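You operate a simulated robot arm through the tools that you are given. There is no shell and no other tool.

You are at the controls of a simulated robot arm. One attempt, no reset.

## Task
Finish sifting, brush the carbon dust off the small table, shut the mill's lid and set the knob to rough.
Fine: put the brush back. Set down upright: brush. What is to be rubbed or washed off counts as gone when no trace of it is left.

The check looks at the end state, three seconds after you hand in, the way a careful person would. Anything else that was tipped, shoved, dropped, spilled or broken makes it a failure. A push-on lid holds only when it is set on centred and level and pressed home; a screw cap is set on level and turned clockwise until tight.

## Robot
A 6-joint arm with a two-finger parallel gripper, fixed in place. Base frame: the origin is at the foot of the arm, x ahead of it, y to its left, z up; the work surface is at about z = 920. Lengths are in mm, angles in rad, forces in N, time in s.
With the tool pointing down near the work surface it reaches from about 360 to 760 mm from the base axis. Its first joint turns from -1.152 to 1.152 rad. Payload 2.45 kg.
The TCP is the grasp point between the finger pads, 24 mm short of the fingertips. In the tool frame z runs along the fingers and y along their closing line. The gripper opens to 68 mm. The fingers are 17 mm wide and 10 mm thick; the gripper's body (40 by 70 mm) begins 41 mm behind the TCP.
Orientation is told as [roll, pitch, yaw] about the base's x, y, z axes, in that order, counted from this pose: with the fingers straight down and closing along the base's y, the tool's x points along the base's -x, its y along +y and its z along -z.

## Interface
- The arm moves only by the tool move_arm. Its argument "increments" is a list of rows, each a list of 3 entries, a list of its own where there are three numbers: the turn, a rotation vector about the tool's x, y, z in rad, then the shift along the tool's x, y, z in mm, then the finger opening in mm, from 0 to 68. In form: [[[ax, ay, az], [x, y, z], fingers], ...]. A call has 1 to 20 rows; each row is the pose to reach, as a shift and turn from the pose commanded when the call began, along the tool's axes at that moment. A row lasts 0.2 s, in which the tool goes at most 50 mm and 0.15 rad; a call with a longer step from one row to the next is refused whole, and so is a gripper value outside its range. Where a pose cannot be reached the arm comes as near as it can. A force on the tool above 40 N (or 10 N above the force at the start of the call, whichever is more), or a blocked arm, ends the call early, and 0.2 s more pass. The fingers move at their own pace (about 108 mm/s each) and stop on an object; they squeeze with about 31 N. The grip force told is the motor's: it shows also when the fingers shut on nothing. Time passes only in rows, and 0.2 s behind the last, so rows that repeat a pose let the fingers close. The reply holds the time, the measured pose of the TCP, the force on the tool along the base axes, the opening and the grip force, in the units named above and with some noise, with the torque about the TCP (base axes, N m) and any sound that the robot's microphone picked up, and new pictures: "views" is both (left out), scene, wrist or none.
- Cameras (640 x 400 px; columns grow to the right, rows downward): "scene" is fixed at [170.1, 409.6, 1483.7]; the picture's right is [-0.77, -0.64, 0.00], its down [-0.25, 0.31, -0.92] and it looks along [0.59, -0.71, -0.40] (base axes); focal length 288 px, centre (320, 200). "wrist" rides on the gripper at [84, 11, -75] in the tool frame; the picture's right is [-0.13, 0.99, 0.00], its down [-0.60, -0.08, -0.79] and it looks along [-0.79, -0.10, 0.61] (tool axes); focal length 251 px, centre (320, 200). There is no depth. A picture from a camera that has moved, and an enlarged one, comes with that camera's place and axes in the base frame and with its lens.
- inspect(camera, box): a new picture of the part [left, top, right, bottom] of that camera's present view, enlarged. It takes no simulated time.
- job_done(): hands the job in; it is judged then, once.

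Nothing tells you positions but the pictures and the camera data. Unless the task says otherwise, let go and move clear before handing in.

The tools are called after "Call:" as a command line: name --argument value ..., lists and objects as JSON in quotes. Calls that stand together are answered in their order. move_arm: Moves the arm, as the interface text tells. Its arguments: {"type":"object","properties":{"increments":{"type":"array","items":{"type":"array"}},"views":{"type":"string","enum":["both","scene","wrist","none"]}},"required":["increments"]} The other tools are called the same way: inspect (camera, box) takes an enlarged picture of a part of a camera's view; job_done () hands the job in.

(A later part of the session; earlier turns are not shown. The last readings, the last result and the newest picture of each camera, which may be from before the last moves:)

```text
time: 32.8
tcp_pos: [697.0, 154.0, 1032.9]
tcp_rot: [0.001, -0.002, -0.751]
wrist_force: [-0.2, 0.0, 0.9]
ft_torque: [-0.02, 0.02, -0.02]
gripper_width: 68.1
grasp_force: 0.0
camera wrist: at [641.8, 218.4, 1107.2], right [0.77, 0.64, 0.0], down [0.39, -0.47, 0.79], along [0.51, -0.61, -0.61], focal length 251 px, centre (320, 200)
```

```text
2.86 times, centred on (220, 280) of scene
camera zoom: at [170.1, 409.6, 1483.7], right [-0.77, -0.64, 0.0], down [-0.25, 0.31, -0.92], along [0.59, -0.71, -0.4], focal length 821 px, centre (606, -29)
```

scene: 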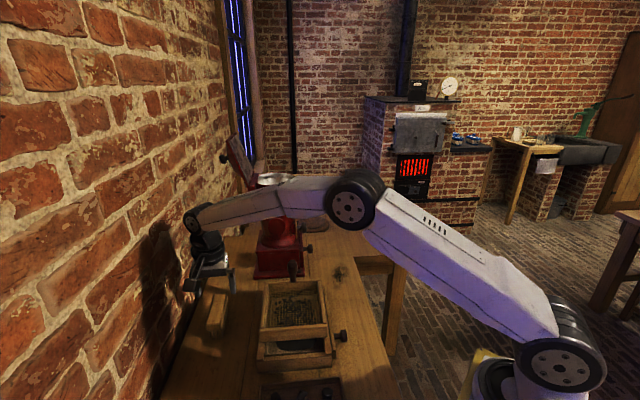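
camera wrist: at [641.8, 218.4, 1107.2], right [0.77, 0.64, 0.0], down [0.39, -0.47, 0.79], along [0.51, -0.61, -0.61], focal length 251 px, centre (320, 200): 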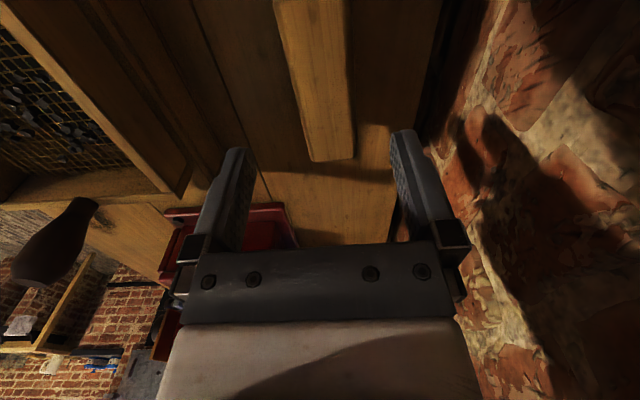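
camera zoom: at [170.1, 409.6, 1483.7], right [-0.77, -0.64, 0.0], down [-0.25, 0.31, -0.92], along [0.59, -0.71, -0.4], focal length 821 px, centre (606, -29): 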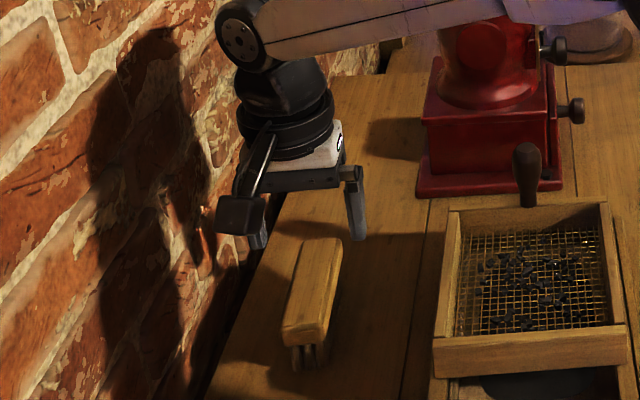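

The fingers straddle the brush well. I'll descend to z 957 and then close.

Call:
move_arm --increments '[[[0, 0, 0], [-2, 0, 30], 68], [[0, 0, 0], [-2, 0, 55], 68], [[0, 0, 0], [-2, 0, 68], 68], [[0, 0, 0], [-2, 0, 76], 68], [[0, 0, 0], [-2, 0, 76], 68]]' --views "both"

Call:
inspect --camera "scene" --box '[160, 210, 280, 350]'

```text
time: 34.0
tcp_pos: [701.1, 150.3, 957.8]
tcp_rot: [0.001, -0.002, -0.753]
wrist_force: [0.2, -0.1, 0.0]
ft_torque: [0.01, -0.01, 0.01]
gripper_width: 67.8
grasp_force: 0.0
camera wrist: at [645.8, 214.5, 1031.2], right [0.77, 0.64, 0.0], down [0.39, -0.47, 0.79], along [0.51, -0.61, -0.61], focal length 251 px, centre (320, 200)
```

scene: 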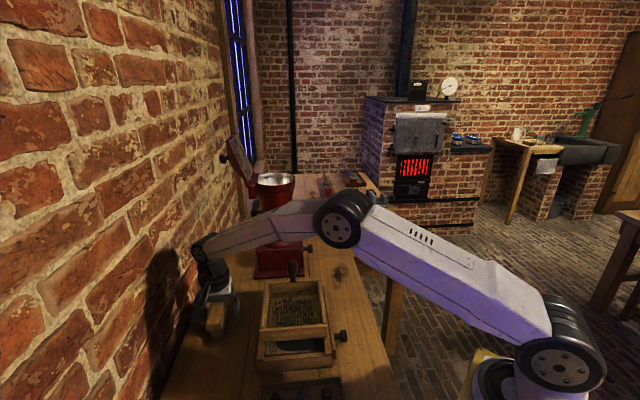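
wrist: 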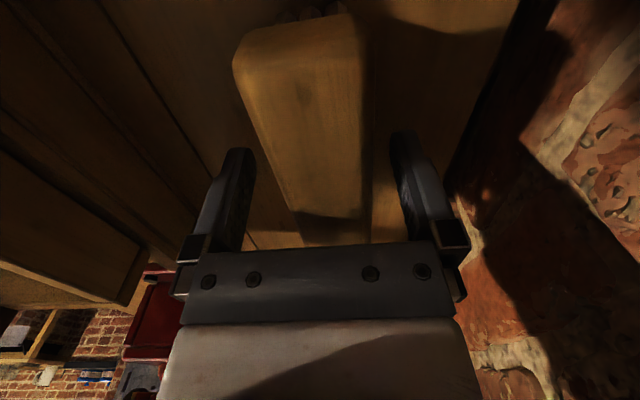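

```text
2.86 times, centred on (220, 280) of scene
camera zoom: at [170.1, 409.6, 1483.7], right [-0.77, -0.64, 0.0], down [-0.25, 0.31, -0.92], along [0.59, -0.71, -0.4], focal length 821 px, centre (606, -29)
```

zoom: 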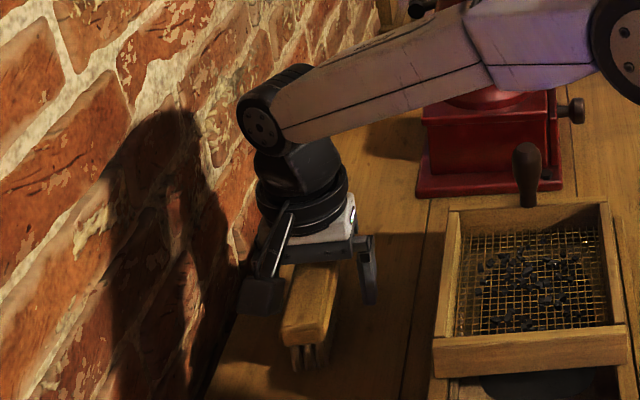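

Now I'll close on the brush's wooden back.

Call:
move_arm --increments '[[[0, 0, 0], [0, 0, 0], 50], [[0, 0, 0], [0, 0, 0], 35], [[0, 0, 0], [0, 0, 0], 22], [[0, 0, 0], [0, 0, 0], 22]]' --views "both"

Call:
inspect --camera "scene" --box '[160, 210, 280, 350]'

```text
time: 35.0
tcp_pos: [701.0, 149.4, 957.8]
tcp_rot: [-0.001, 0.0, -0.752]
wrist_force: [-0.3, 0.5, 1.3]
ft_torque: [0.03, 0.01, -0.04]
gripper_width: 35.4
grasp_force: 31.1
camera wrist: at [645.8, 214.4, 1031.4], right [0.77, 0.64, 0.0], down [0.39, -0.47, 0.79], along [0.51, -0.61, -0.61], focal length 251 px, centre (320, 200)
```

scene: 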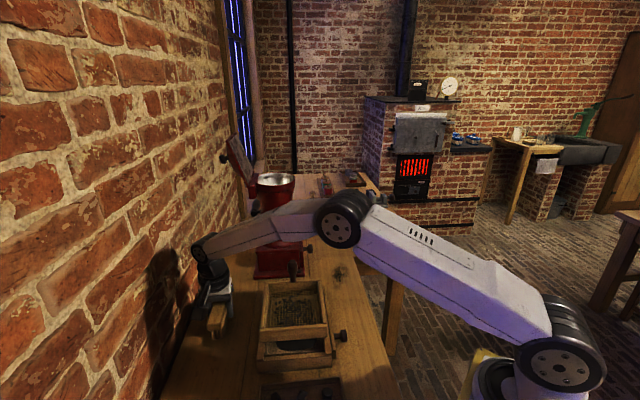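
wrist: 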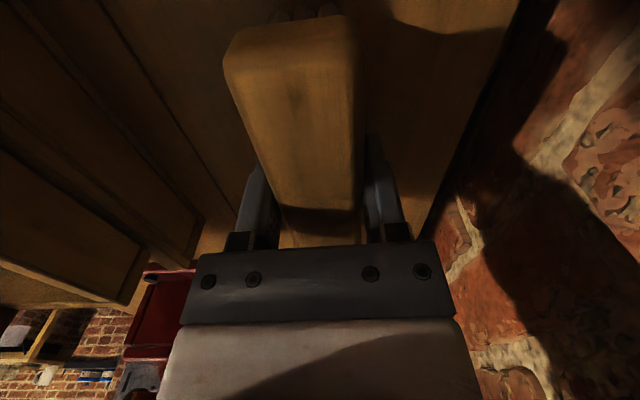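

```text
2.86 times, centred on (220, 280) of scene
camera zoom: at [170.1, 409.6, 1483.7], right [-0.77, -0.64, 0.0], down [-0.25, 0.31, -0.92], along [0.59, -0.71, -0.4], focal length 821 px, centre (606, -29)
```

zoom: 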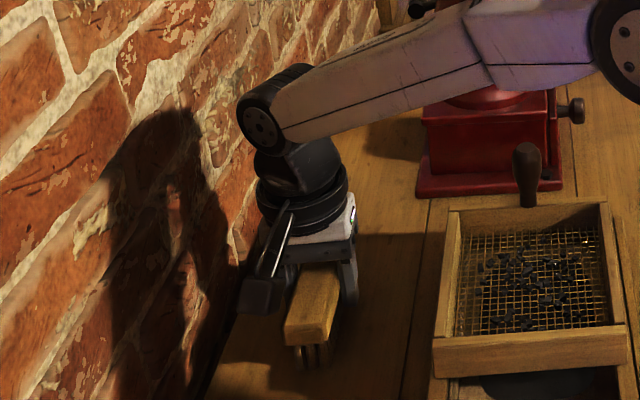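

The brush is held at 35.4 mm; its home is TCP (701, 150, 957.5) at yaw -0.752. I'll lift it high, carry it over the sieve, and stop above the wall side of the dust.

Call:
move_arm --increments '[[[0, 0, 0], [0, 0, -25], 22], [[0, 0, 0], [0, 0, -65], 22], [[0, 0, 0], [0, 0, -110], 22], [[0, 0, 0], [0, 0, -155], 22], [[0, 0, 0], [0, 0, -175], 22], [[0, 0, 0], [0, -40, -175], 22], [[0, 0, 0], [-1, -85, -175], 22], [[0, 0, 0], [-1, -130, -175], 22], [[0, 0, 0], [-2, -175, -175], 22], [[0, 0, 0], [-2, -220, -175], 22], [[0, 0, 0], [-2, -260, -175], 22], [[0, 0, 0], [-20, -276, -175], 22], [[0, 0, 0], [-20, -276, -175], 22]]' --views "both"

Call:
inspect --camera "scene" --box '[260, 190, 420, 320]'

```text
time: 37.8
tcp_pos: [525.1, -62.9, 1134.2]
tcp_rot: [0.0, -0.001, -0.749]
wrist_force: [-0.3, -0.1, -0.2]
ft_torque: [-0.01, 0.03, -0.03]
gripper_width: 35.6
grasp_force: 31.0
camera wrist: at [471.9, 1.2, 1207.0], right [0.77, 0.64, 0.0], down [0.39, -0.47, 0.79], along [0.51, -0.61, -0.61], focal length 251 px, centre (320, 200)
```

scene: 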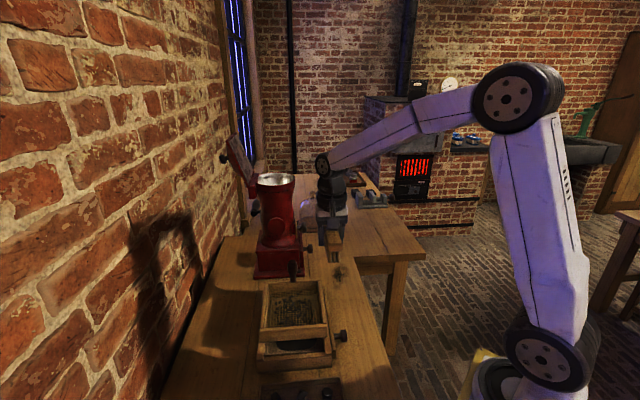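
wrist: 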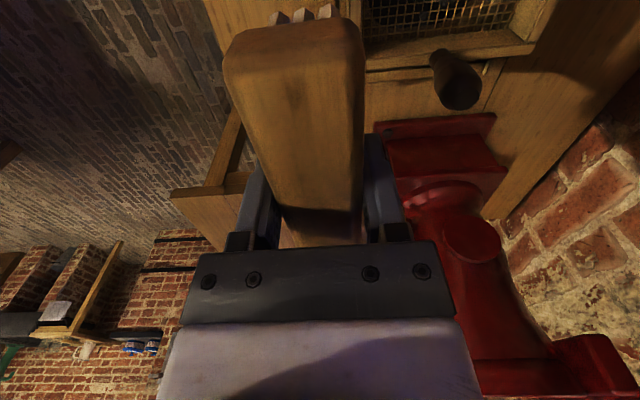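

```text
3.08 times, centred on (340, 255) of scene
camera zoom: at [170.1, 409.6, 1483.7], right [-0.77, -0.64, 0.0], down [-0.25, 0.31, -0.92], along [0.59, -0.71, -0.4], focal length 884 px, centre (258, 31)
```

zoom: 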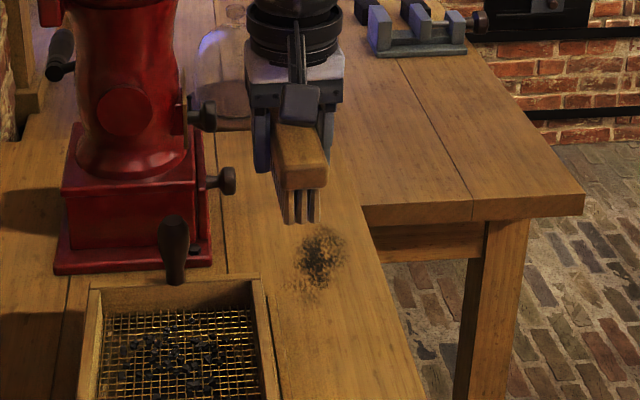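

The brush is ready just short of the dust, which is around (580, -185). I'll move forward along the table and lower to just above the surface, on the wall side of the dust.

Call:
move_arm --increments '[[[0, 0, 0], [-40, -3, 0], 22], [[0, 0, 0], [-85, -6, 20], 22], [[0, 0, 0], [-132, -9, 20], 22], [[0, 0, 0], [-132, -9, 65], 22], [[0, 0, 0], [-132, -9, 110], 22], [[0, 0, 0], [-132, -9, 149], 22], [[0, 0, 0], [-132, -9, 149], 22]]' --views "both"

Call:
inspect --camera "scene" --box '[260, 190, 420, 320]'

```text
time: 39.4
tcp_pos: [615.0, -162.1, 985.9]
tcp_rot: [-0.001, -0.002, -0.75]
wrist_force: [-0.1, -0.2, -1.2]
ft_torque: [-0.02, 0.0, -0.02]
gripper_width: 35.3
grasp_force: 31.1
camera wrist: at [560.9, -97.4, 1059.5], right [0.77, 0.64, 0.0], down [0.39, -0.47, 0.79], along [0.51, -0.61, -0.61], focal length 251 px, centre (320, 200)
```

scene: 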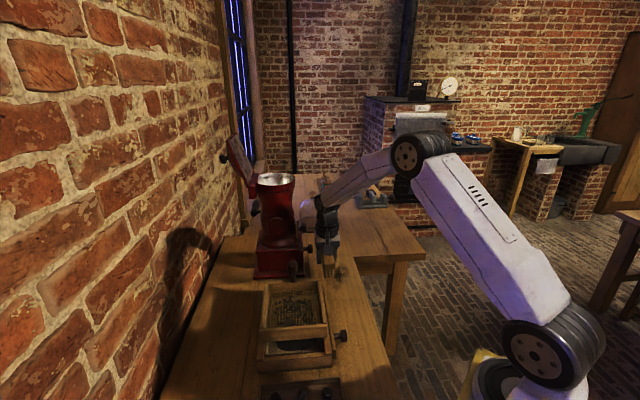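
wrist: 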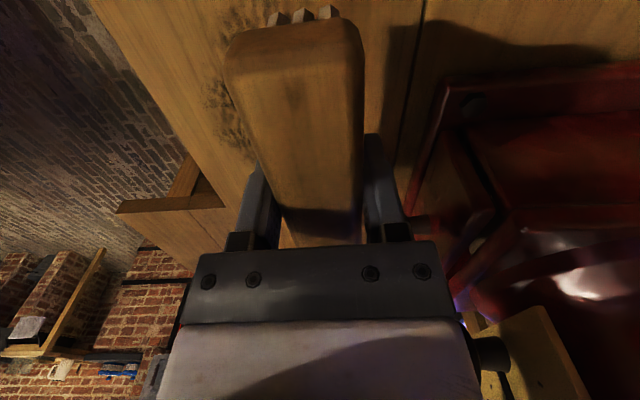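

```text
3.08 times, centred on (340, 255) of scene
camera zoom: at [170.1, 409.6, 1483.7], right [-0.77, -0.64, 0.0], down [-0.25, 0.31, -0.92], along [0.59, -0.71, -0.4], focal length 884 px, centre (258, 31)
```

zoom: 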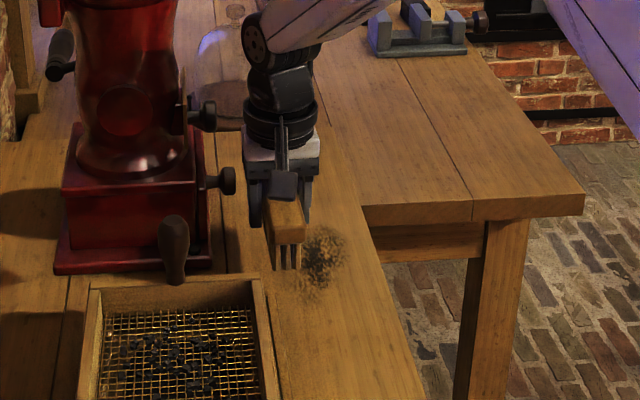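

The brush is beside the dust on the wall side. I'll shift about 8 mm further that way, lower until the bristles touch, and check the force.

Call:
move_arm --increments '[[[0, 0, 0], [0, 8, 0], 22], [[0, 0, 0], [0, 8, 12], 22], [[0, 0, 0], [0, 8, 22], 22], [[0, 0, 0], [0, 8, 27], 22], [[0, 0, 0], [0, 8, 30], 22]]' --views "none"

Call:
inspect --camera "scene" --box '[260, 190, 420, 320]'

Call:
inspect --camera "wrist" --box '[60, 0, 420, 220]'

```text
time: 40.6
tcp_pos: [622.4, -155.7, 958.2]
tcp_rot: [0.002, -0.002, -0.753]
wrist_force: [-8.6, 3.4, 20.2]
ft_torque: [0.17, 0.28, -0.06]
gripper_width: 35.6
grasp_force: 31.4
```

```text
3.08 times, centred on (340, 255) of scene
camera zoom: at [169.4, 409.8, 1483.7], right [-0.77, -0.64, 0.0], down [-0.25, 0.31, -0.92], along [0.59, -0.71, -0.4], focal length 884 px, centre (258, 31)
```

zoom: 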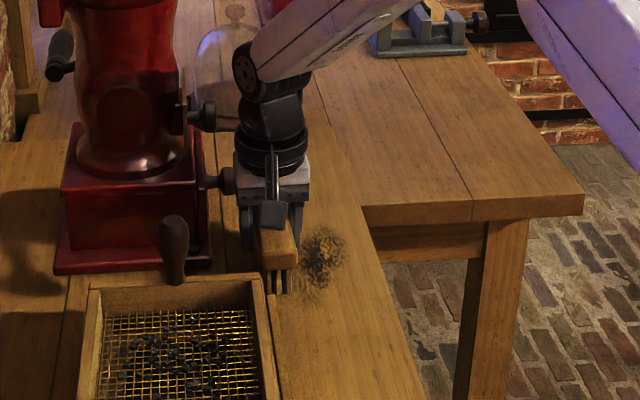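

```text
1.78 times, centred on (240, 110) of wrist
camera zoom: at [566.8, -91.8, 1030.8], right [0.77, 0.64, 0.0], down [0.39, -0.47, 0.8], along [0.51, -0.61, -0.61], focal length 447 px, centre (462, 360)
```

zoom: 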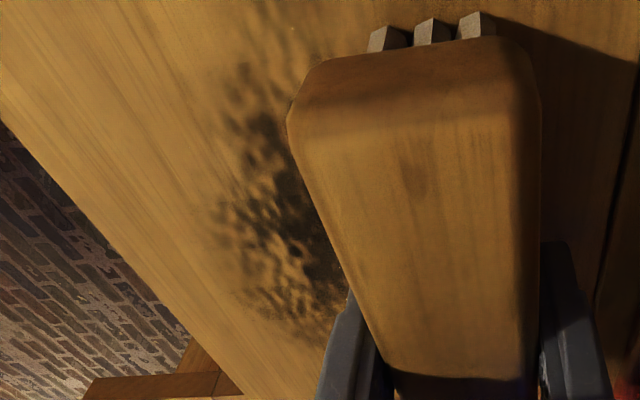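

The bristles touch with about 20 N. I'll sweep across the dust towards the free table edge and past it.

Call:
move_arm --increments '[[[0, 0, 0], [0, -8, 0], 22], [[0, 0, 0], [0, -18, 0], 22], [[0, 0, 0], [0, -28, 0], 22], [[0, 0, 0], [0, -38, 0], 22], [[0, 0, 0], [0, -48, 0], 22], [[0, 0, 0], [0, -58, 0], 22], [[0, 0, 0], [0, -68, 0], 22], [[0, 0, 0], [0, -78, 0], 22], [[0, 0, 0], [0, -88, 0], 22], [[0, 0, 0], [0, -98, 0], 22], [[0, 0, 0], [0, -110, 0], 22], [[0, 0, 0], [0, -122, 0], 22], [[0, 0, 0], [0, -134, 0], 22]]' --views "none"

Call:
inspect --camera "scene" --box '[260, 190, 420, 320]'

Call:
inspect --camera "wrist" --box '[200, 0, 560, 220]'

```text
time: 43.4
tcp_pos: [528.5, -254.7, 953.9]
tcp_rot: [-0.002, 0.004, -0.753]
wrist_force: [-0.4, -0.6, -0.3]
ft_torque: [0.01, -0.04, 0.0]
gripper_width: 35.7
grasp_force: 30.9
```

```text
3.08 times, centred on (340, 255) of scene
camera zoom: at [170.1, 409.6, 1483.7], right [-0.77, -0.64, 0.0], down [-0.25, 0.31, -0.92], along [0.59, -0.71, -0.4], focal length 884 px, centre (258, 31)
```

zoom: 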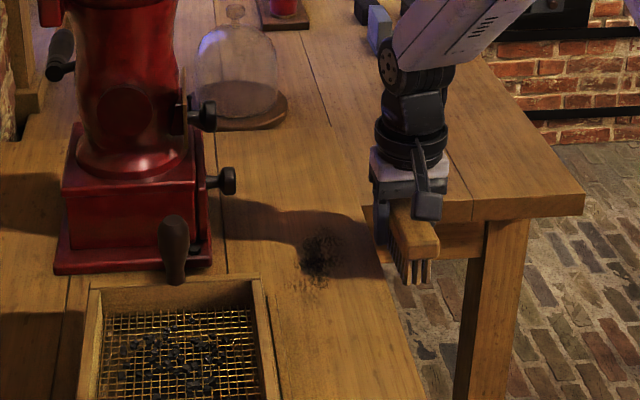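

```text
1.78 times, centred on (380, 110) of wrist
camera zoom: at [474.1, -190.1, 1027.6], right [0.77, 0.64, 0.0], down [0.39, -0.47, 0.79], along [0.5, -0.61, -0.61], focal length 447 px, centre (213, 360)
```

zoom: 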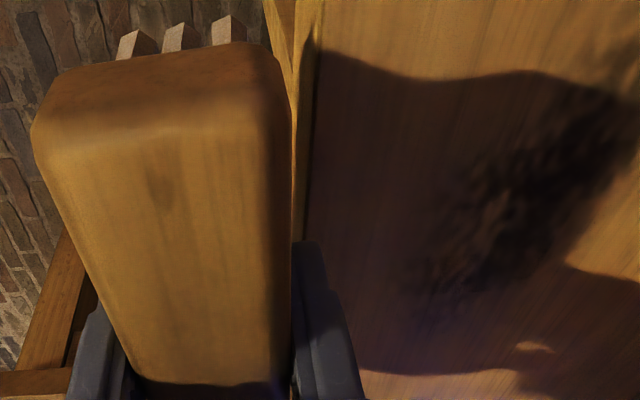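

The dust is still there, perhaps a little fainter. I'll lift clear, go back over the wall side, and look at it unshadowed before the next strokes.

Call:
move_arm --increments '[[[0, 0, 0], [0, 0, -35], 22], [[0, 0, 0], [0, 45, -40], 22], [[0, 0, 0], [0, 90, -40], 22], [[0, 0, 0], [0, 132, -40], 22], [[0, 0, 0], [0, 132, -40], 22]]' --views "none"

Call:
inspect --camera "scene" --box '[290, 220, 390, 300]'

Call:
inspect --camera "wrist" --box '[60, 0, 420, 220]'

```text
time: 44.6
tcp_pos: [622.3, -157.4, 996.1]
tcp_rot: [0.0, -0.001, -0.751]
wrist_force: [0.3, 0.7, -0.9]
ft_torque: [-0.04, -0.02, 0.0]
gripper_width: 35.4
grasp_force: 31.5
```

```text
5.00 times, centred on (340, 260) of scene
camera zoom: at [170.1, 409.6, 1483.7], right [-0.77, -0.64, 0.0], down [-0.25, 0.31, -0.92], along [0.59, -0.71, -0.4], focal length 1437 px, centre (220, -100)
```

zoom: 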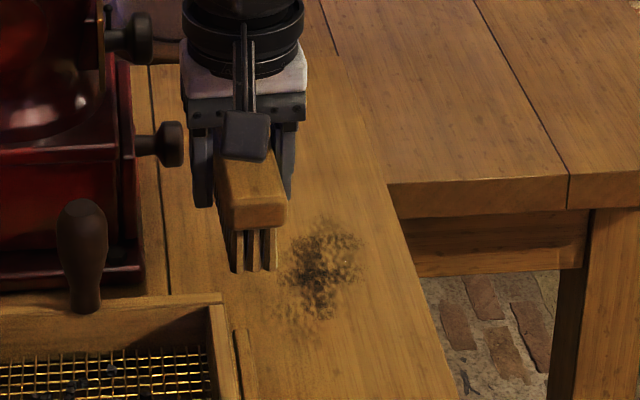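

```text
1.78 times, centred on (240, 110) of wrist
camera zoom: at [566.7, -92.8, 1068.7], right [0.77, 0.64, 0.0], down [0.39, -0.47, 0.79], along [0.51, -0.61, -0.61], focal length 447 px, centre (462, 360)
```

zoom: 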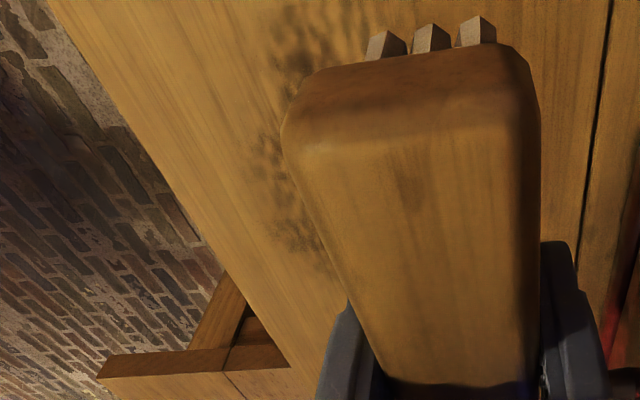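

The dust is fading, so it takes repeated strokes. I'll lower again and scrub back and forth over the patch, staying on the table.

Call:
move_arm --increments '[[[0, 0, 0], [0, 0, 25], 22], [[0, 0, 0], [0, 0, 36], 22], [[0, 0, 0], [0, 0, 40], 22], [[0, 0, 0], [0, -16, 40], 22], [[0, 0, 0], [0, -32, 40], 22], [[0, 0, 0], [0, -48, 40], 22], [[0, 0, 0], [0, -64, 40], 22], [[0, 0, 0], [0, -80, 40], 22], [[0, 0, 0], [0, -64, 40], 22], [[0, 0, 0], [0, -48, 40], 22], [[0, 0, 0], [0, -32, 40], 22], [[0, 0, 0], [0, -16, 40], 22], [[0, 0, 0], [0, 0, 40], 22], [[0, 0, 0], [0, -16, 40], 22], [[0, 0, 0], [0, -32, 40], 22], [[0, 0, 0], [0, -48, 40], 22], [[0, 0, 0], [0, -64, 40], 22], [[0, 0, 0], [0, -80, 40], 22]]' --views "none"

Call:
inspect --camera "scene" --box '[290, 220, 390, 300]'

Call:
inspect --camera "wrist" --box '[200, 0, 560, 220]'

```text
time: 48.4
tcp_pos: [567.7, -216.2, 955.1]
tcp_rot: [0.001, -0.003, -0.751]
wrist_force: [2.5, 4.3, 11.4]
ft_torque: [-0.22, -0.41, 0.18]
gripper_width: 35.3
grasp_force: 30.8
```

```text
5.00 times, centred on (340, 260) of scene
camera zoom: at [169.9, 409.8, 1483.6], right [-0.77, -0.64, 0.0], down [-0.25, 0.31, -0.92], along [0.59, -0.71, -0.4], focal length 1437 px, centre (220, -100)
```

zoom: 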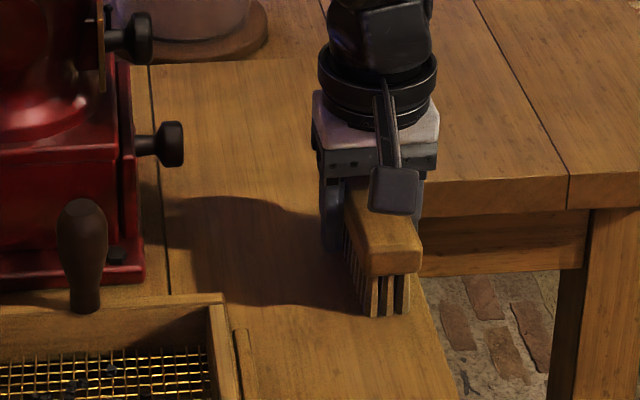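

```text
1.78 times, centred on (380, 110) of wrist
camera zoom: at [512.5, -151.7, 1027.8], right [0.77, 0.64, 0.0], down [0.39, -0.47, 0.79], along [0.51, -0.61, -0.61], focal length 447 px, centre (213, 360)
```

zoom: 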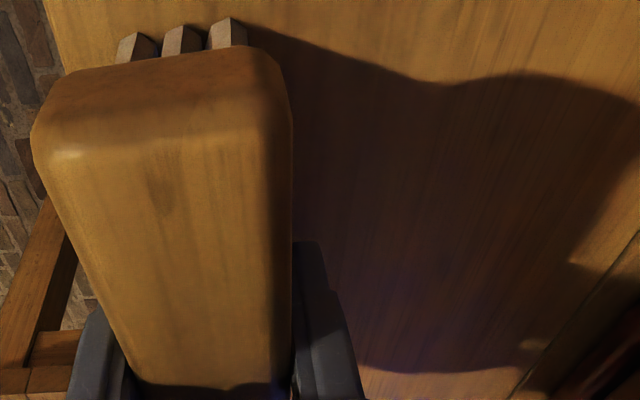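

The patch looks clean. I'll sweep on over the edge, lift, and check for any traces.

Call:
move_arm --increments '[[[0, 0, 0], [0, -14, 0], 22], [[0, 0, 0], [0, -28, 0], 22], [[0, 0, 0], [0, -42, 0], 22], [[0, 0, 0], [0, -56, 0], 22], [[0, 0, 0], [0, -56, -40], 22], [[0, 0, 0], [0, -80, -80], 22], [[0, 0, 0], [0, -80, -110], 22], [[0, 0, 0], [0, -80, -110], 22]]' --views "both"

Call:
inspect --camera "scene" --box '[280, 215, 380, 325]'

Call:
inspect --camera "wrist" --box '[300, 0, 600, 200]'

```text
time: 50.2
tcp_pos: [512.7, -273.1, 1062.2]
tcp_rot: [-0.001, -0.001, -0.751]
wrist_force: [0.2, -0.5, -0.8]
ft_torque: [-0.01, 0.0, 0.01]
gripper_width: 35.3
grasp_force: 30.9
camera wrist: at [457.5, -209.5, 1135.8], right [0.77, 0.64, 0.0], down [0.39, -0.47, 0.79], along [0.51, -0.61, -0.61], focal length 251 px, centre (320, 200)
```

scene: 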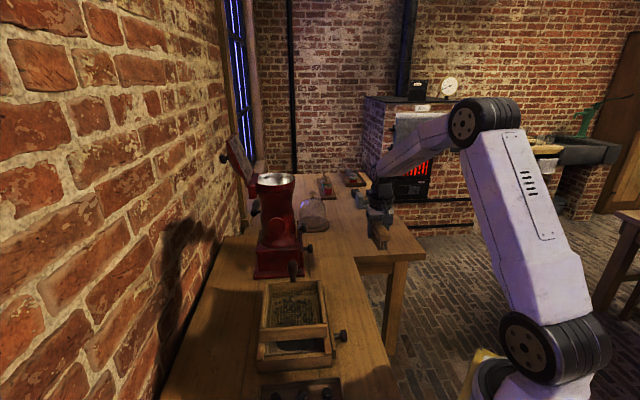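
wrist: 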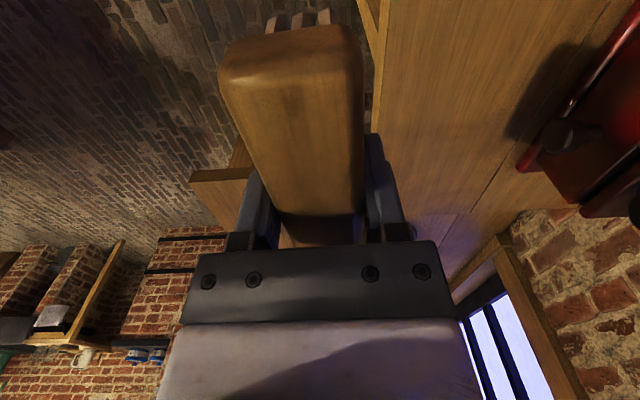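

```text
3.64 times, centred on (330, 270) of scene
camera zoom: at [170.1, 409.6, 1483.7], right [-0.77, -0.64, 0.0], down [-0.25, 0.31, -0.92], along [0.59, -0.71, -0.4], focal length 1045 px, centre (284, -54)
```

zoom: 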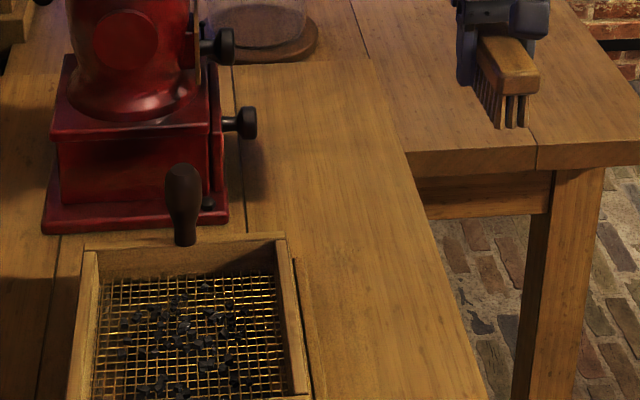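

```text
2.00 times, centred on (450, 100) of wrist
camera zoom: at [457.5, -209.5, 1135.8], right [0.77, 0.64, 0.0], down [0.39, -0.47, 0.79], along [0.51, -0.61, -0.61], focal length 503 px, centre (60, 400)
```

zoom: 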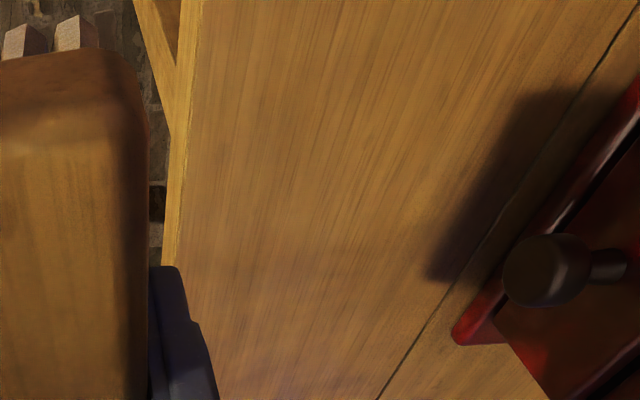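

The table looks clean. I'll zoom in tightly on the spot to rule out faint residue.

Call:
inspect --camera "scene" --box '[310, 240, 370, 300]'

Call:
inspect --camera "wrist" --box '[370, 0, 520, 110]'

```text
6.67 times, centred on (340, 270) of scene
camera zoom: at [170.1, 409.6, 1483.7], right [-0.77, -0.64, 0.0], down [-0.25, 0.31, -0.92], along [0.59, -0.71, -0.4], focal length 1916 px, centre (187, -267)
```

zoom: 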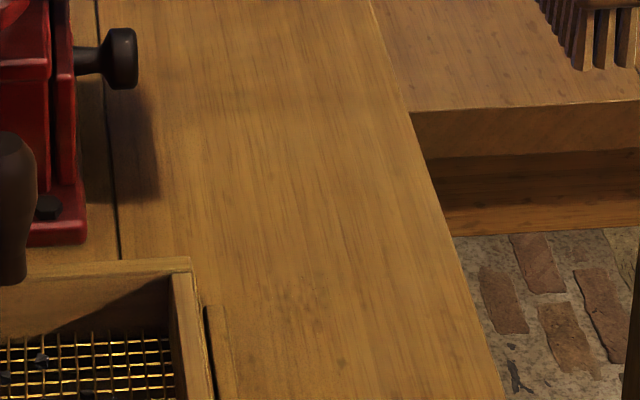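

```text
3.64 times, centred on (445, 55) of wrist
camera zoom: at [457.5, -209.5, 1135.8], right [0.77, 0.64, 0.0], down [0.39, -0.47, 0.79], along [0.51, -0.61, -0.61], focal length 914 px, centre (-134, 727)
```

zoom: 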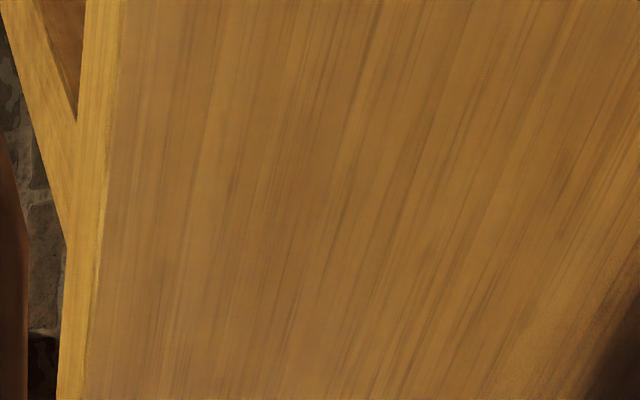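

I see a possible faint grey tinge at the sieve-side fringe of the patch, about (558, -139). I'll scrub again, shifted about 40 mm that way.

Call:
move_arm --increments '[[[0, 0, 0], [10, 45, 0], 22], [[0, 0, 0], [25, 90, 0], 22], [[0, 0, 0], [39, 135, 10], 22], [[0, 0, 0], [39, 144, 50], 22], [[0, 0, 0], [39, 144, 90], 22], [[0, 0, 0], [39, 144, 102], 22], [[0, 0, 0], [39, 144, 106.5], 22], [[0, 0, 0], [39, 128, 106.5], 22], [[0, 0, 0], [39, 112, 106.5], 22], [[0, 0, 0], [39, 96, 106.5], 22], [[0, 0, 0], [39, 80, 106.5], 22], [[0, 0, 0], [39, 96, 106.5], 22], [[0, 0, 0], [39, 112, 106.5], 22], [[0, 0, 0], [39, 128, 106.5], 22], [[0, 0, 0], [39, 144, 106.5], 22], [[0, 0, 0], [39, 128, 106.5], 22], [[0, 0, 0], [39, 112, 106.5], 22], [[0, 0, 0], [39, 96, 106.5], 22], [[0, 0, 0], [39, 80, 106.5], 22]]' --views "none"

Call:
move_arm --increments '[[[0, 0, 0], [0, 16, 0], 22], [[0, 0, 0], [0, 32, 0], 22], [[0, 0, 0], [0, 48, 0], 22], [[0, 0, 0], [0, 64, 0], 22], [[0, 0, 0], [0, 48, 0], 22], [[0, 0, 0], [0, 32, 0], 22], [[0, 0, 0], [0, 16, 0], 22], [[0, 0, 0], [0, 0, 0], 22], [[0, 0, 0], [0, -16, 0], 22], [[0, 0, 0], [0, -32, 0], 22], [[0, 0, 0], [0, -48, 0], 22], [[0, 0, 0], [0, -60, 0], 22], [[0, 0, 0], [0, -60, -40], 22], [[0, 0, 0], [-20, -80, -80], 22], [[0, 0, 0], [-40, -80, -110], 22], [[0, 0, 0], [-40, -80, -110], 22]]' --views "both"

Call:
inspect --camera "scene" --box '[310, 240, 370, 300]'

Call:
inspect --camera "scene" --box '[230, 220, 390, 380]'

```text
time: 54.2
tcp_pos: [536.8, -192.1, 957.3]
tcp_rot: [-0.001, -0.001, -0.749]
wrist_force: [-0.1, 0.9, -0.5]
ft_torque: [-0.03, 0.02, 0.01]
gripper_width: 35.5
grasp_force: 31.1
```

```text
time: 57.6
tcp_pos: [511.5, -277.2, 1065.8]
tcp_rot: [0.0, -0.001, -0.75]
wrist_force: [0.4, -0.8, -1.1]
ft_torque: [0.0, 0.04, 0.01]
gripper_width: 35.3
grasp_force: 31.0
camera wrist: at [456.0, -212.0, 1140.1], right [0.77, 0.64, 0.0], down [0.39, -0.47, 0.79], along [0.51, -0.61, -0.61], focal length 251 px, centre (320, 200)
```

scene: 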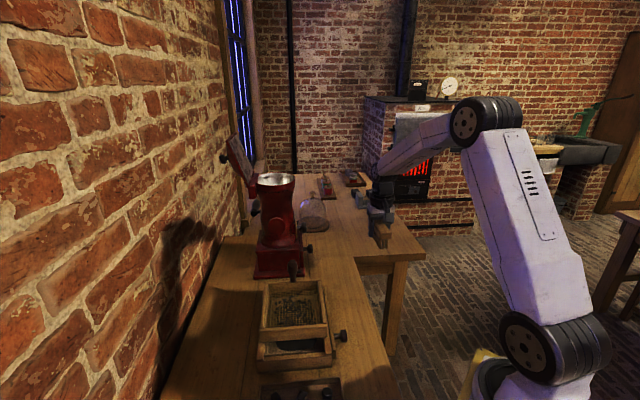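
wrist: 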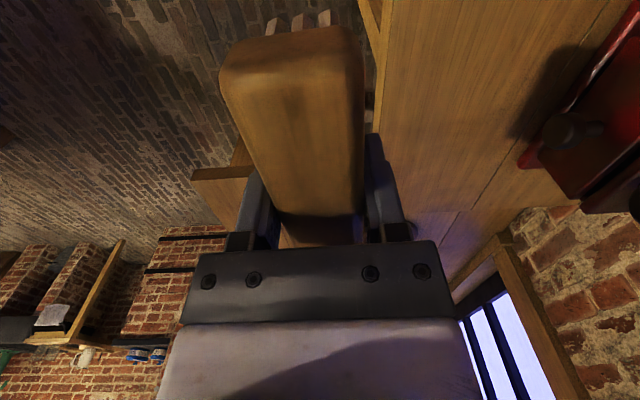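

```text
6.67 times, centred on (340, 270) of scene
camera zoom: at [170.1, 409.6, 1483.7], right [-0.77, -0.64, 0.0], down [-0.25, 0.31, -0.92], along [0.59, -0.71, -0.4], focal length 1916 px, centre (187, -267)
```

zoom: 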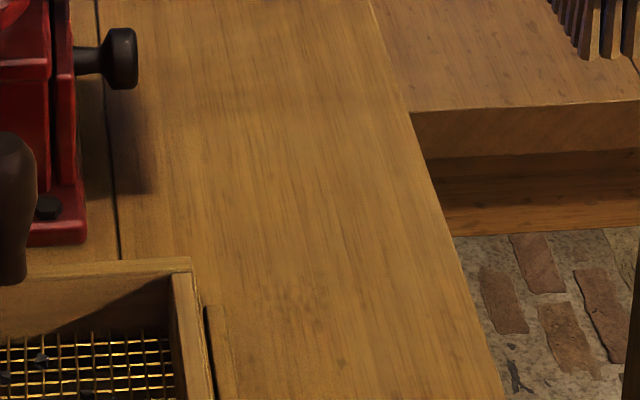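

```text
2.50 times, centred on (310, 300) of scene
camera zoom: at [170.1, 409.6, 1483.7], right [-0.77, -0.64, 0.0], down [-0.25, 0.31, -0.92], along [0.59, -0.71, -0.4], focal length 719 px, centre (345, -50)
```

zoom: 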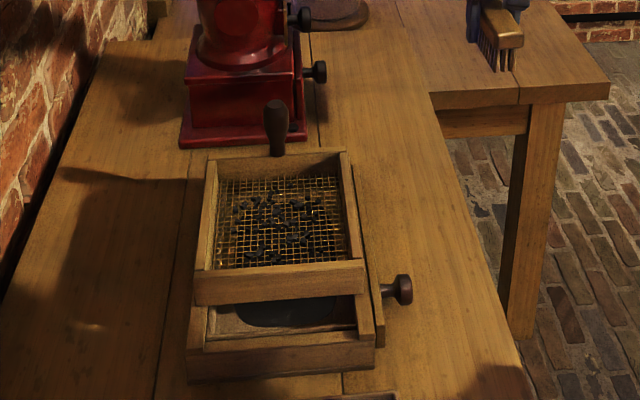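

The second scrub may have had no contact, since the force read about 0. I'll go back and press down until I feel real contact there.

Call:
move_arm --increments '[[[0, 0, 0], [10, 45, 0], 22], [[0, 0, 0], [25, 90, 0], 22], [[0, 0, 0], [43, 135, 10], 22], [[0, 0, 0], [43, 148, 50], 22], [[0, 0, 0], [43, 148, 90], 22], [[0, 0, 0], [43, 148, 105], 22], [[0, 0, 0], [43, 148, 109], 22], [[0, 0, 0], [43, 148, 111], 22]]' --views "none"

Call:
inspect --camera "scene" --box '[290, 220, 390, 300]'

Call:
inspect --camera "wrist" --box '[100, 0, 480, 220]'

```text
time: 59.4
tcp_pos: [583.8, -137.0, 956.5]
tcp_rot: [-0.001, -0.002, -0.753]
wrist_force: [0.4, -0.6, -0.1]
ft_torque: [-0.02, -0.01, 0.0]
gripper_width: 35.3
grasp_force: 30.3
```

```text
5.00 times, centred on (340, 260) of scene
camera zoom: at [170.1, 409.6, 1483.7], right [-0.77, -0.64, 0.0], down [-0.25, 0.31, -0.92], along [0.59, -0.71, -0.4], focal length 1437 px, centre (220, -100)
```

zoom: 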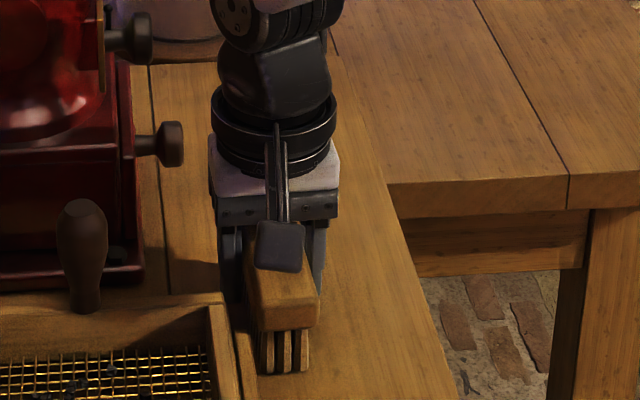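

```text
1.68 times, centred on (290, 110) of wrist
camera zoom: at [528.0, -72.3, 1030.4], right [0.77, 0.64, 0.0], down [0.39, -0.47, 0.79], along [0.51, -0.61, -0.61], focal length 424 px, centre (370, 352)
```

zoom: 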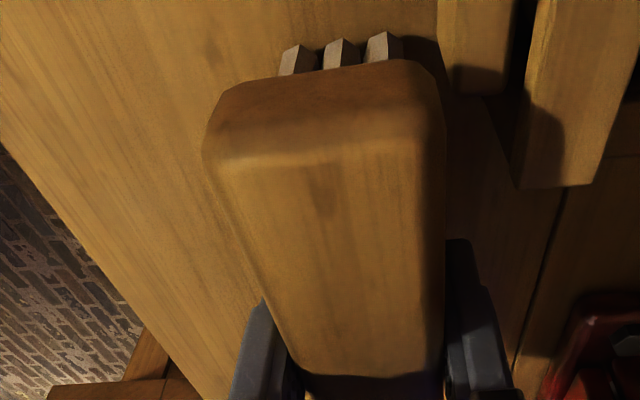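

There is no contact; the brush probably slid up a little in the grip during the first press. I'll lower in small steps until the force rises.

Call:
move_arm --increments '[[[0, 0, 0], [0, 0, 1], 22], [[0, 0, 0], [0, 0, 2], 22], [[0, 0, 0], [0, 0, 3], 22], [[0, 0, 0], [0, 0, 3], 22]]' --views "none"

```text
time: 60.4
tcp_pos: [583.8, -137.2, 952.3]
tcp_rot: [0.0, -0.003, -0.75]
wrist_force: [-2.9, 1.2, 8.3]
ft_torque: [-0.22, -0.13, -0.06]
gripper_width: 35.2
grasp_force: 31.4
```

Contact is now 8 N. I'll scrub over the fringe here and then sweep off the edge.

Call:
move_arm --increments '[[[0, 0, 0], [0, -14, 0.3], 22], [[0, 0, 0], [0, -28, 0.3], 22], [[0, 0, 0], [0, -42, 0.3], 22], [[0, 0, 0], [0, -56, 0.3], 22], [[0, 0, 0], [0, -66, 0.3], 22], [[0, 0, 0], [0, -52, 0.3], 22], [[0, 0, 0], [0, -38, 0.3], 22], [[0, 0, 0], [0, -24, 0.3], 22], [[0, 0, 0], [0, -10, 0.3], 22], [[0, 0, 0], [0, 0, 0.3], 22], [[0, 0, 0], [0, -14, 0.3], 22], [[0, 0, 0], [0, -28, 0.3], 22], [[0, 0, 0], [0, -42, 0.3], 22], [[0, 0, 0], [0, -56, 0.3], 22], [[0, 0, 0], [0, -66, 0.3], 22]]' --views "none"

Call:
move_arm --increments '[[[0, 0, 0], [0, 14, 0.3], 22], [[0, 0, 0], [0, 28, 0.3], 22], [[0, 0, 0], [0, 42, 0.3], 22], [[0, 0, 0], [0, 56, 0.3], 22], [[0, 0, 0], [0, 66, 0.3], 22], [[0, 0, 0], [0, 52, 0.3], 22], [[0, 0, 0], [0, 38, 0.3], 22], [[0, 0, 0], [0, 24, 0.3], 22], [[0, 0, 0], [0, 10, 0.3], 22], [[0, 0, 0], [0, 0, 0.3], 22], [[0, 0, 0], [0, -14, 0.3], 22], [[0, 0, 0], [0, -28, 0.3], 22], [[0, 0, 0], [0, -42, 0.3], 22], [[0, 0, 0], [0, -56, 0.3], 22], [[0, 0, 0], [0, -66, 0], 22], [[0, 0, 0], [0, -70, -40], 22], [[0, 0, 0], [-20, -90, -80], 22], [[0, 0, 0], [-40, -90, -115], 22], [[0, 0, 0], [-40, -90, -115], 22]]' --views "both"

Call:
inspect --camera "scene" --box '[310, 240, 370, 300]'

Call:
inspect --camera "wrist" --box '[360, 0, 560, 160]'

Call:
inspect --camera "scene" --box '[340, 160, 440, 260]'

```text
time: 63.6
tcp_pos: [537.6, -185.3, 953.2]
tcp_rot: [0.001, -0.002, -0.752]
wrist_force: [7.1, 5.6, 20.4]
ft_torque: [0.27, 0.25, -0.15]
gripper_width: 35.6
grasp_force: 30.9
```

```text
time: 67.6
tcp_pos: [503.6, -278.3, 1067.8]
tcp_rot: [0.002, -0.001, -0.751]
wrist_force: [1.0, 0.1, -1.0]
ft_torque: [0.0, 0.0, 0.02]
gripper_width: 35.3
grasp_force: 31.1
camera wrist: at [448.9, -214.1, 1141.7], right [0.77, 0.64, 0.0], down [0.39, -0.47, 0.79], along [0.51, -0.61, -0.61], focal length 251 px, centre (320, 200)
```

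scene: 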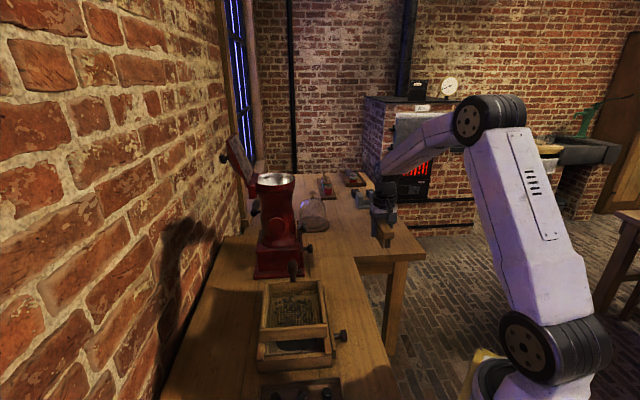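
wrist: 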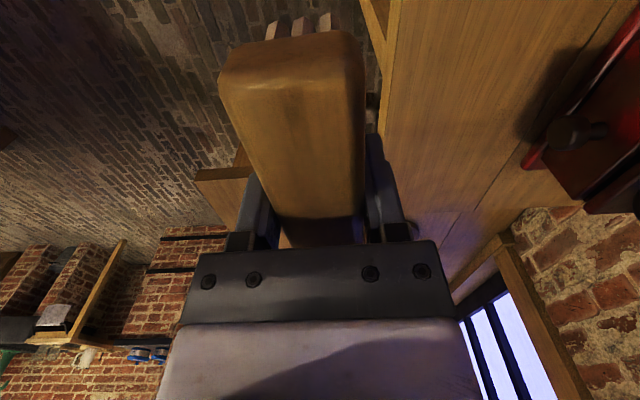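

```text
6.67 times, centred on (340, 270) of scene
camera zoom: at [170.1, 409.6, 1483.7], right [-0.77, -0.64, 0.0], down [-0.25, 0.31, -0.92], along [0.59, -0.71, -0.4], focal length 1916 px, centre (187, -267)
```

zoom: 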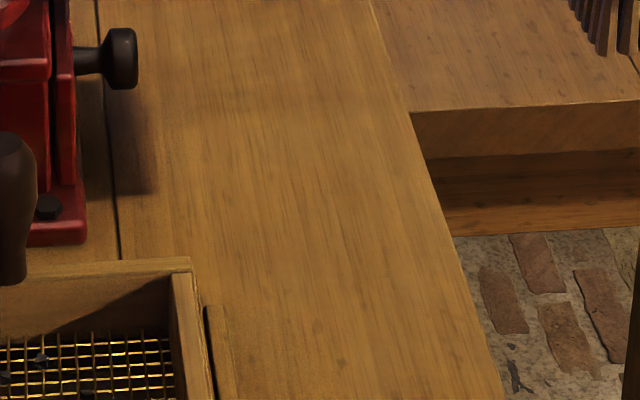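

```text
2.50 times, centred on (460, 80) of wrist
camera zoom: at [448.9, -214.1, 1141.7], right [0.77, 0.64, 0.0], down [0.39, -0.47, 0.79], along [0.51, -0.61, -0.61], focal length 629 px, centre (-30, 500)
```

zoom: 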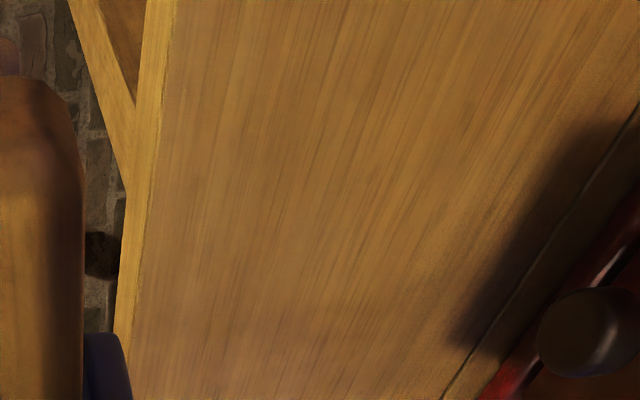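

```text
4.00 times, centred on (390, 210) of scene
camera zoom: at [170.1, 409.6, 1483.7], right [-0.77, -0.64, 0.0], down [-0.25, 0.31, -0.92], along [0.59, -0.71, -0.4], focal length 1150 px, centre (40, 160)
```

zoom: 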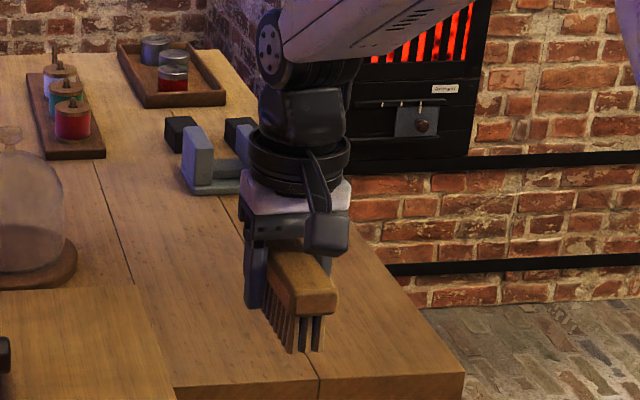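

The table is clean now. I'll carry the brush back over the sieve to its home spot, staying high.

Call:
move_arm --increments '[[[0, 0, 0], [20, 0, -40], 22], [[0, 0, 0], [55, 0, -65], 22], [[0, 0, 0], [100, 0, -65], 22], [[0, 0, 0], [145, 10, -65], 22], [[0, 0, 0], [148.4, 50, -65], 22], [[0, 0, 0], [148.4, 95, -65], 22], [[0, 0, 0], [148.4, 140, -65], 22], [[0, 0, 0], [148.4, 185, -65], 22], [[0, 0, 0], [148.4, 230, -65], 22], [[0, 0, 0], [148.4, 275, -65], 22], [[0, 0, 0], [148.4, 320, -65], 22], [[0, 0, 0], [148.4, 365, -65], 22], [[0, 0, 0], [148.4, 410, -65], 22], [[0, 0, 0], [148.4, 447.5, -65], 22], [[0, 0, 0], [148.4, 447.5, -65], 22]]' --views "both"

Call:
inspect --camera "scene" --box '[160, 190, 280, 350]'

```text
time: 70.8
tcp_pos: [700.8, 150.0, 1131.0]
tcp_rot: [0.0, -0.002, -0.752]
wrist_force: [0.0, -0.5, -0.2]
ft_torque: [0.0, -0.01, 0.03]
gripper_width: 35.6
grasp_force: 31.1
camera wrist: at [645.3, 213.7, 1204.7], right [0.77, 0.64, 0.0], down [0.39, -0.47, 0.79], along [0.5, -0.61, -0.61], focal length 251 px, centre (320, 200)
```

scene: 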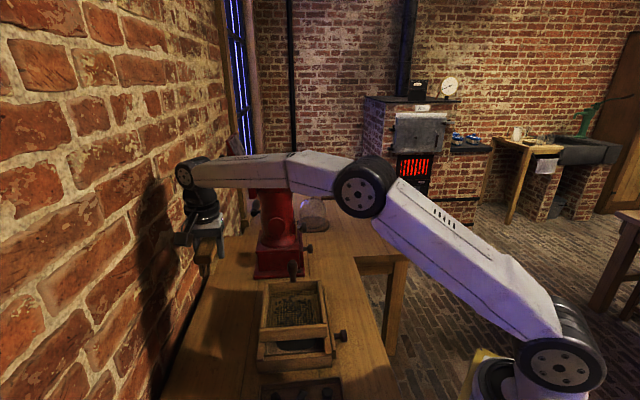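
wrist: 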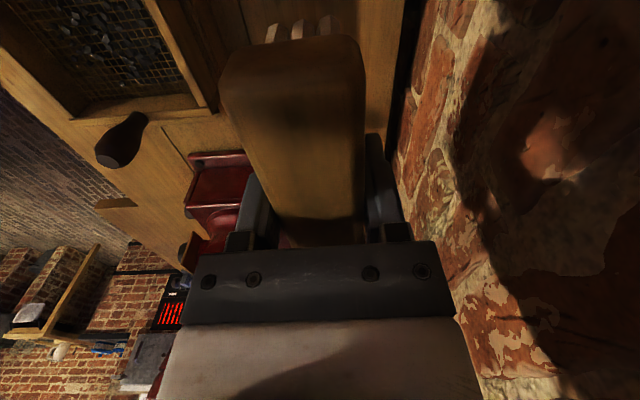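

```text
2.50 times, centred on (220, 270) of scene
camera zoom: at [170.1, 409.6, 1483.7], right [-0.77, -0.64, 0.0], down [-0.25, 0.31, -0.92], along [0.59, -0.71, -0.4], focal length 719 px, centre (570, 25)
```

zoom: 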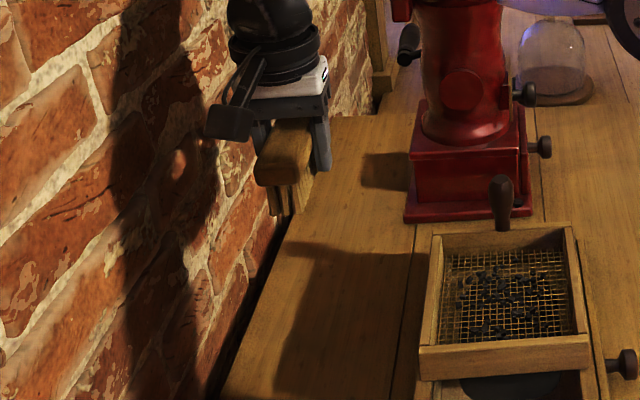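

The brush is above its spot. I'll lower it to just above contact and then ease it down.

Call:
move_arm --increments '[[[0, 0, 0], [0, 0, 45], 22], [[0, 0, 0], [0, 0, 90], 22], [[0, 0, 0], [0, 0, 135], 22], [[0, 0, 0], [0, 0, 165], 22], [[0, 0, 0], [0, 0, 172], 22], [[0, 0, 0], [0, 0, 174], 22]]' --views "none"

Call:
move_arm --increments '[[[0, 0, 0], [0, 0, 1], 22], [[0, 0, 0], [0, 0, 2], 22], [[0, 0, 0], [0, 0, 2.5], 22]]' --views "none"

```text
time: 72.2
tcp_pos: [701.8, 149.1, 960.2]
tcp_rot: [0.0, -0.003, -0.75]
wrist_force: [-0.5, 0.2, -0.6]
ft_torque: [0.01, 0.01, -0.02]
gripper_width: 35.5
grasp_force: 30.8
```

```text
time: 73.0
tcp_pos: [700.9, 148.1, 957.0]
tcp_rot: [-0.001, -0.001, -0.75]
wrist_force: [-0.1, -0.1, -1.2]
ft_torque: [-0.02, -0.01, 0.01]
gripper_width: 35.3
grasp_force: 31.4
```

Call:
move_arm --increments '[[[0, 0, 0], [0, 0, 1], 22], [[0, 0, 0], [0, 0, 2], 22], [[0, 0, 0], [0, 0, 2], 22]]' --views "none"

Call:
move_arm --increments '[[[0, 0, 0], [0, 0, 0.7], 22], [[0, 0, 0], [0, 0, 1.4], 22], [[0, 0, 0], [0, 0, 1.4], 22]]' --views "both"

Call:
inspect --camera "scene" --box '[160, 210, 280, 350]'

```text
time: 73.8
tcp_pos: [701.1, 148.6, 954.4]
tcp_rot: [0.0, -0.001, -0.752]
wrist_force: [-0.6, -0.6, -0.1]
ft_torque: [-0.01, 0.05, 0.01]
gripper_width: 35.7
grasp_force: 30.8
```

```text
time: 74.6
tcp_pos: [702.3, 147.0, 954.3]
tcp_rot: [-0.001, -0.002, -0.75]
wrist_force: [-0.2, 0.5, -1.1]
ft_torque: [-0.01, 0.01, 0.0]
gripper_width: 35.8
grasp_force: 30.9
camera wrist: at [647.2, 212.7, 1027.1], right [0.77, 0.64, 0.0], down [0.39, -0.47, 0.79], along [0.51, -0.61, -0.61], focal length 251 px, centre (320, 200)
```

scene: 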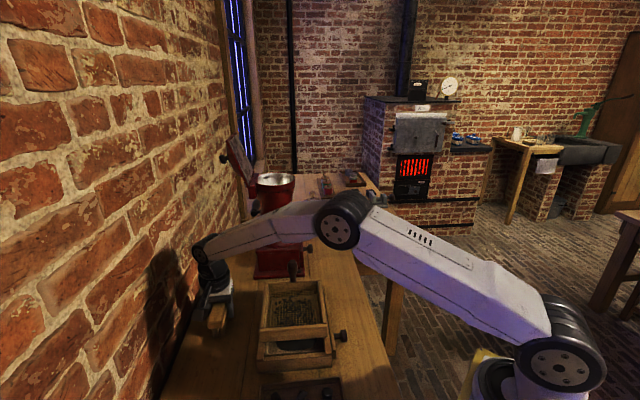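
wrist: 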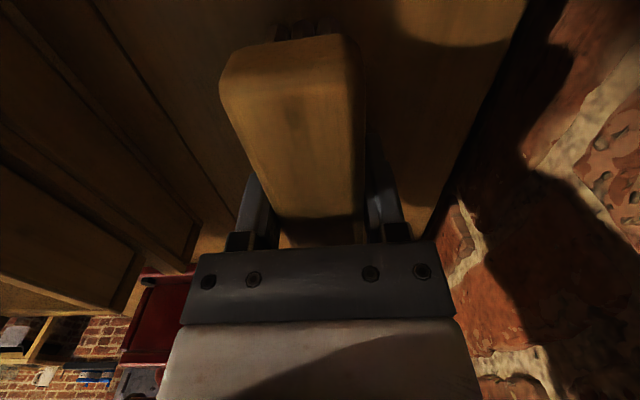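

```text
2.86 times, centred on (220, 280) of scene
camera zoom: at [170.1, 409.6, 1483.7], right [-0.77, -0.64, 0.0], down [-0.25, 0.31, -0.92], along [0.59, -0.71, -0.4], focal length 821 px, centre (606, -29)
```

zoom: 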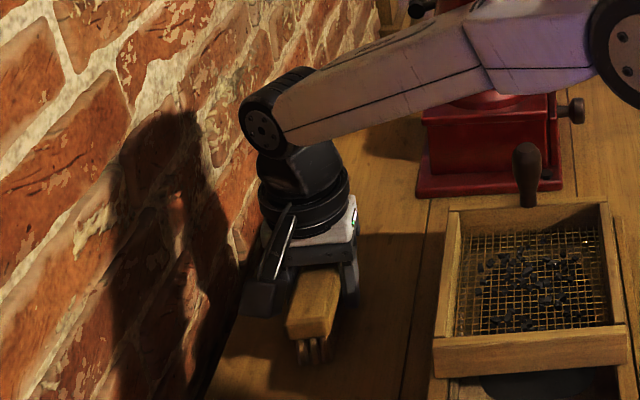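

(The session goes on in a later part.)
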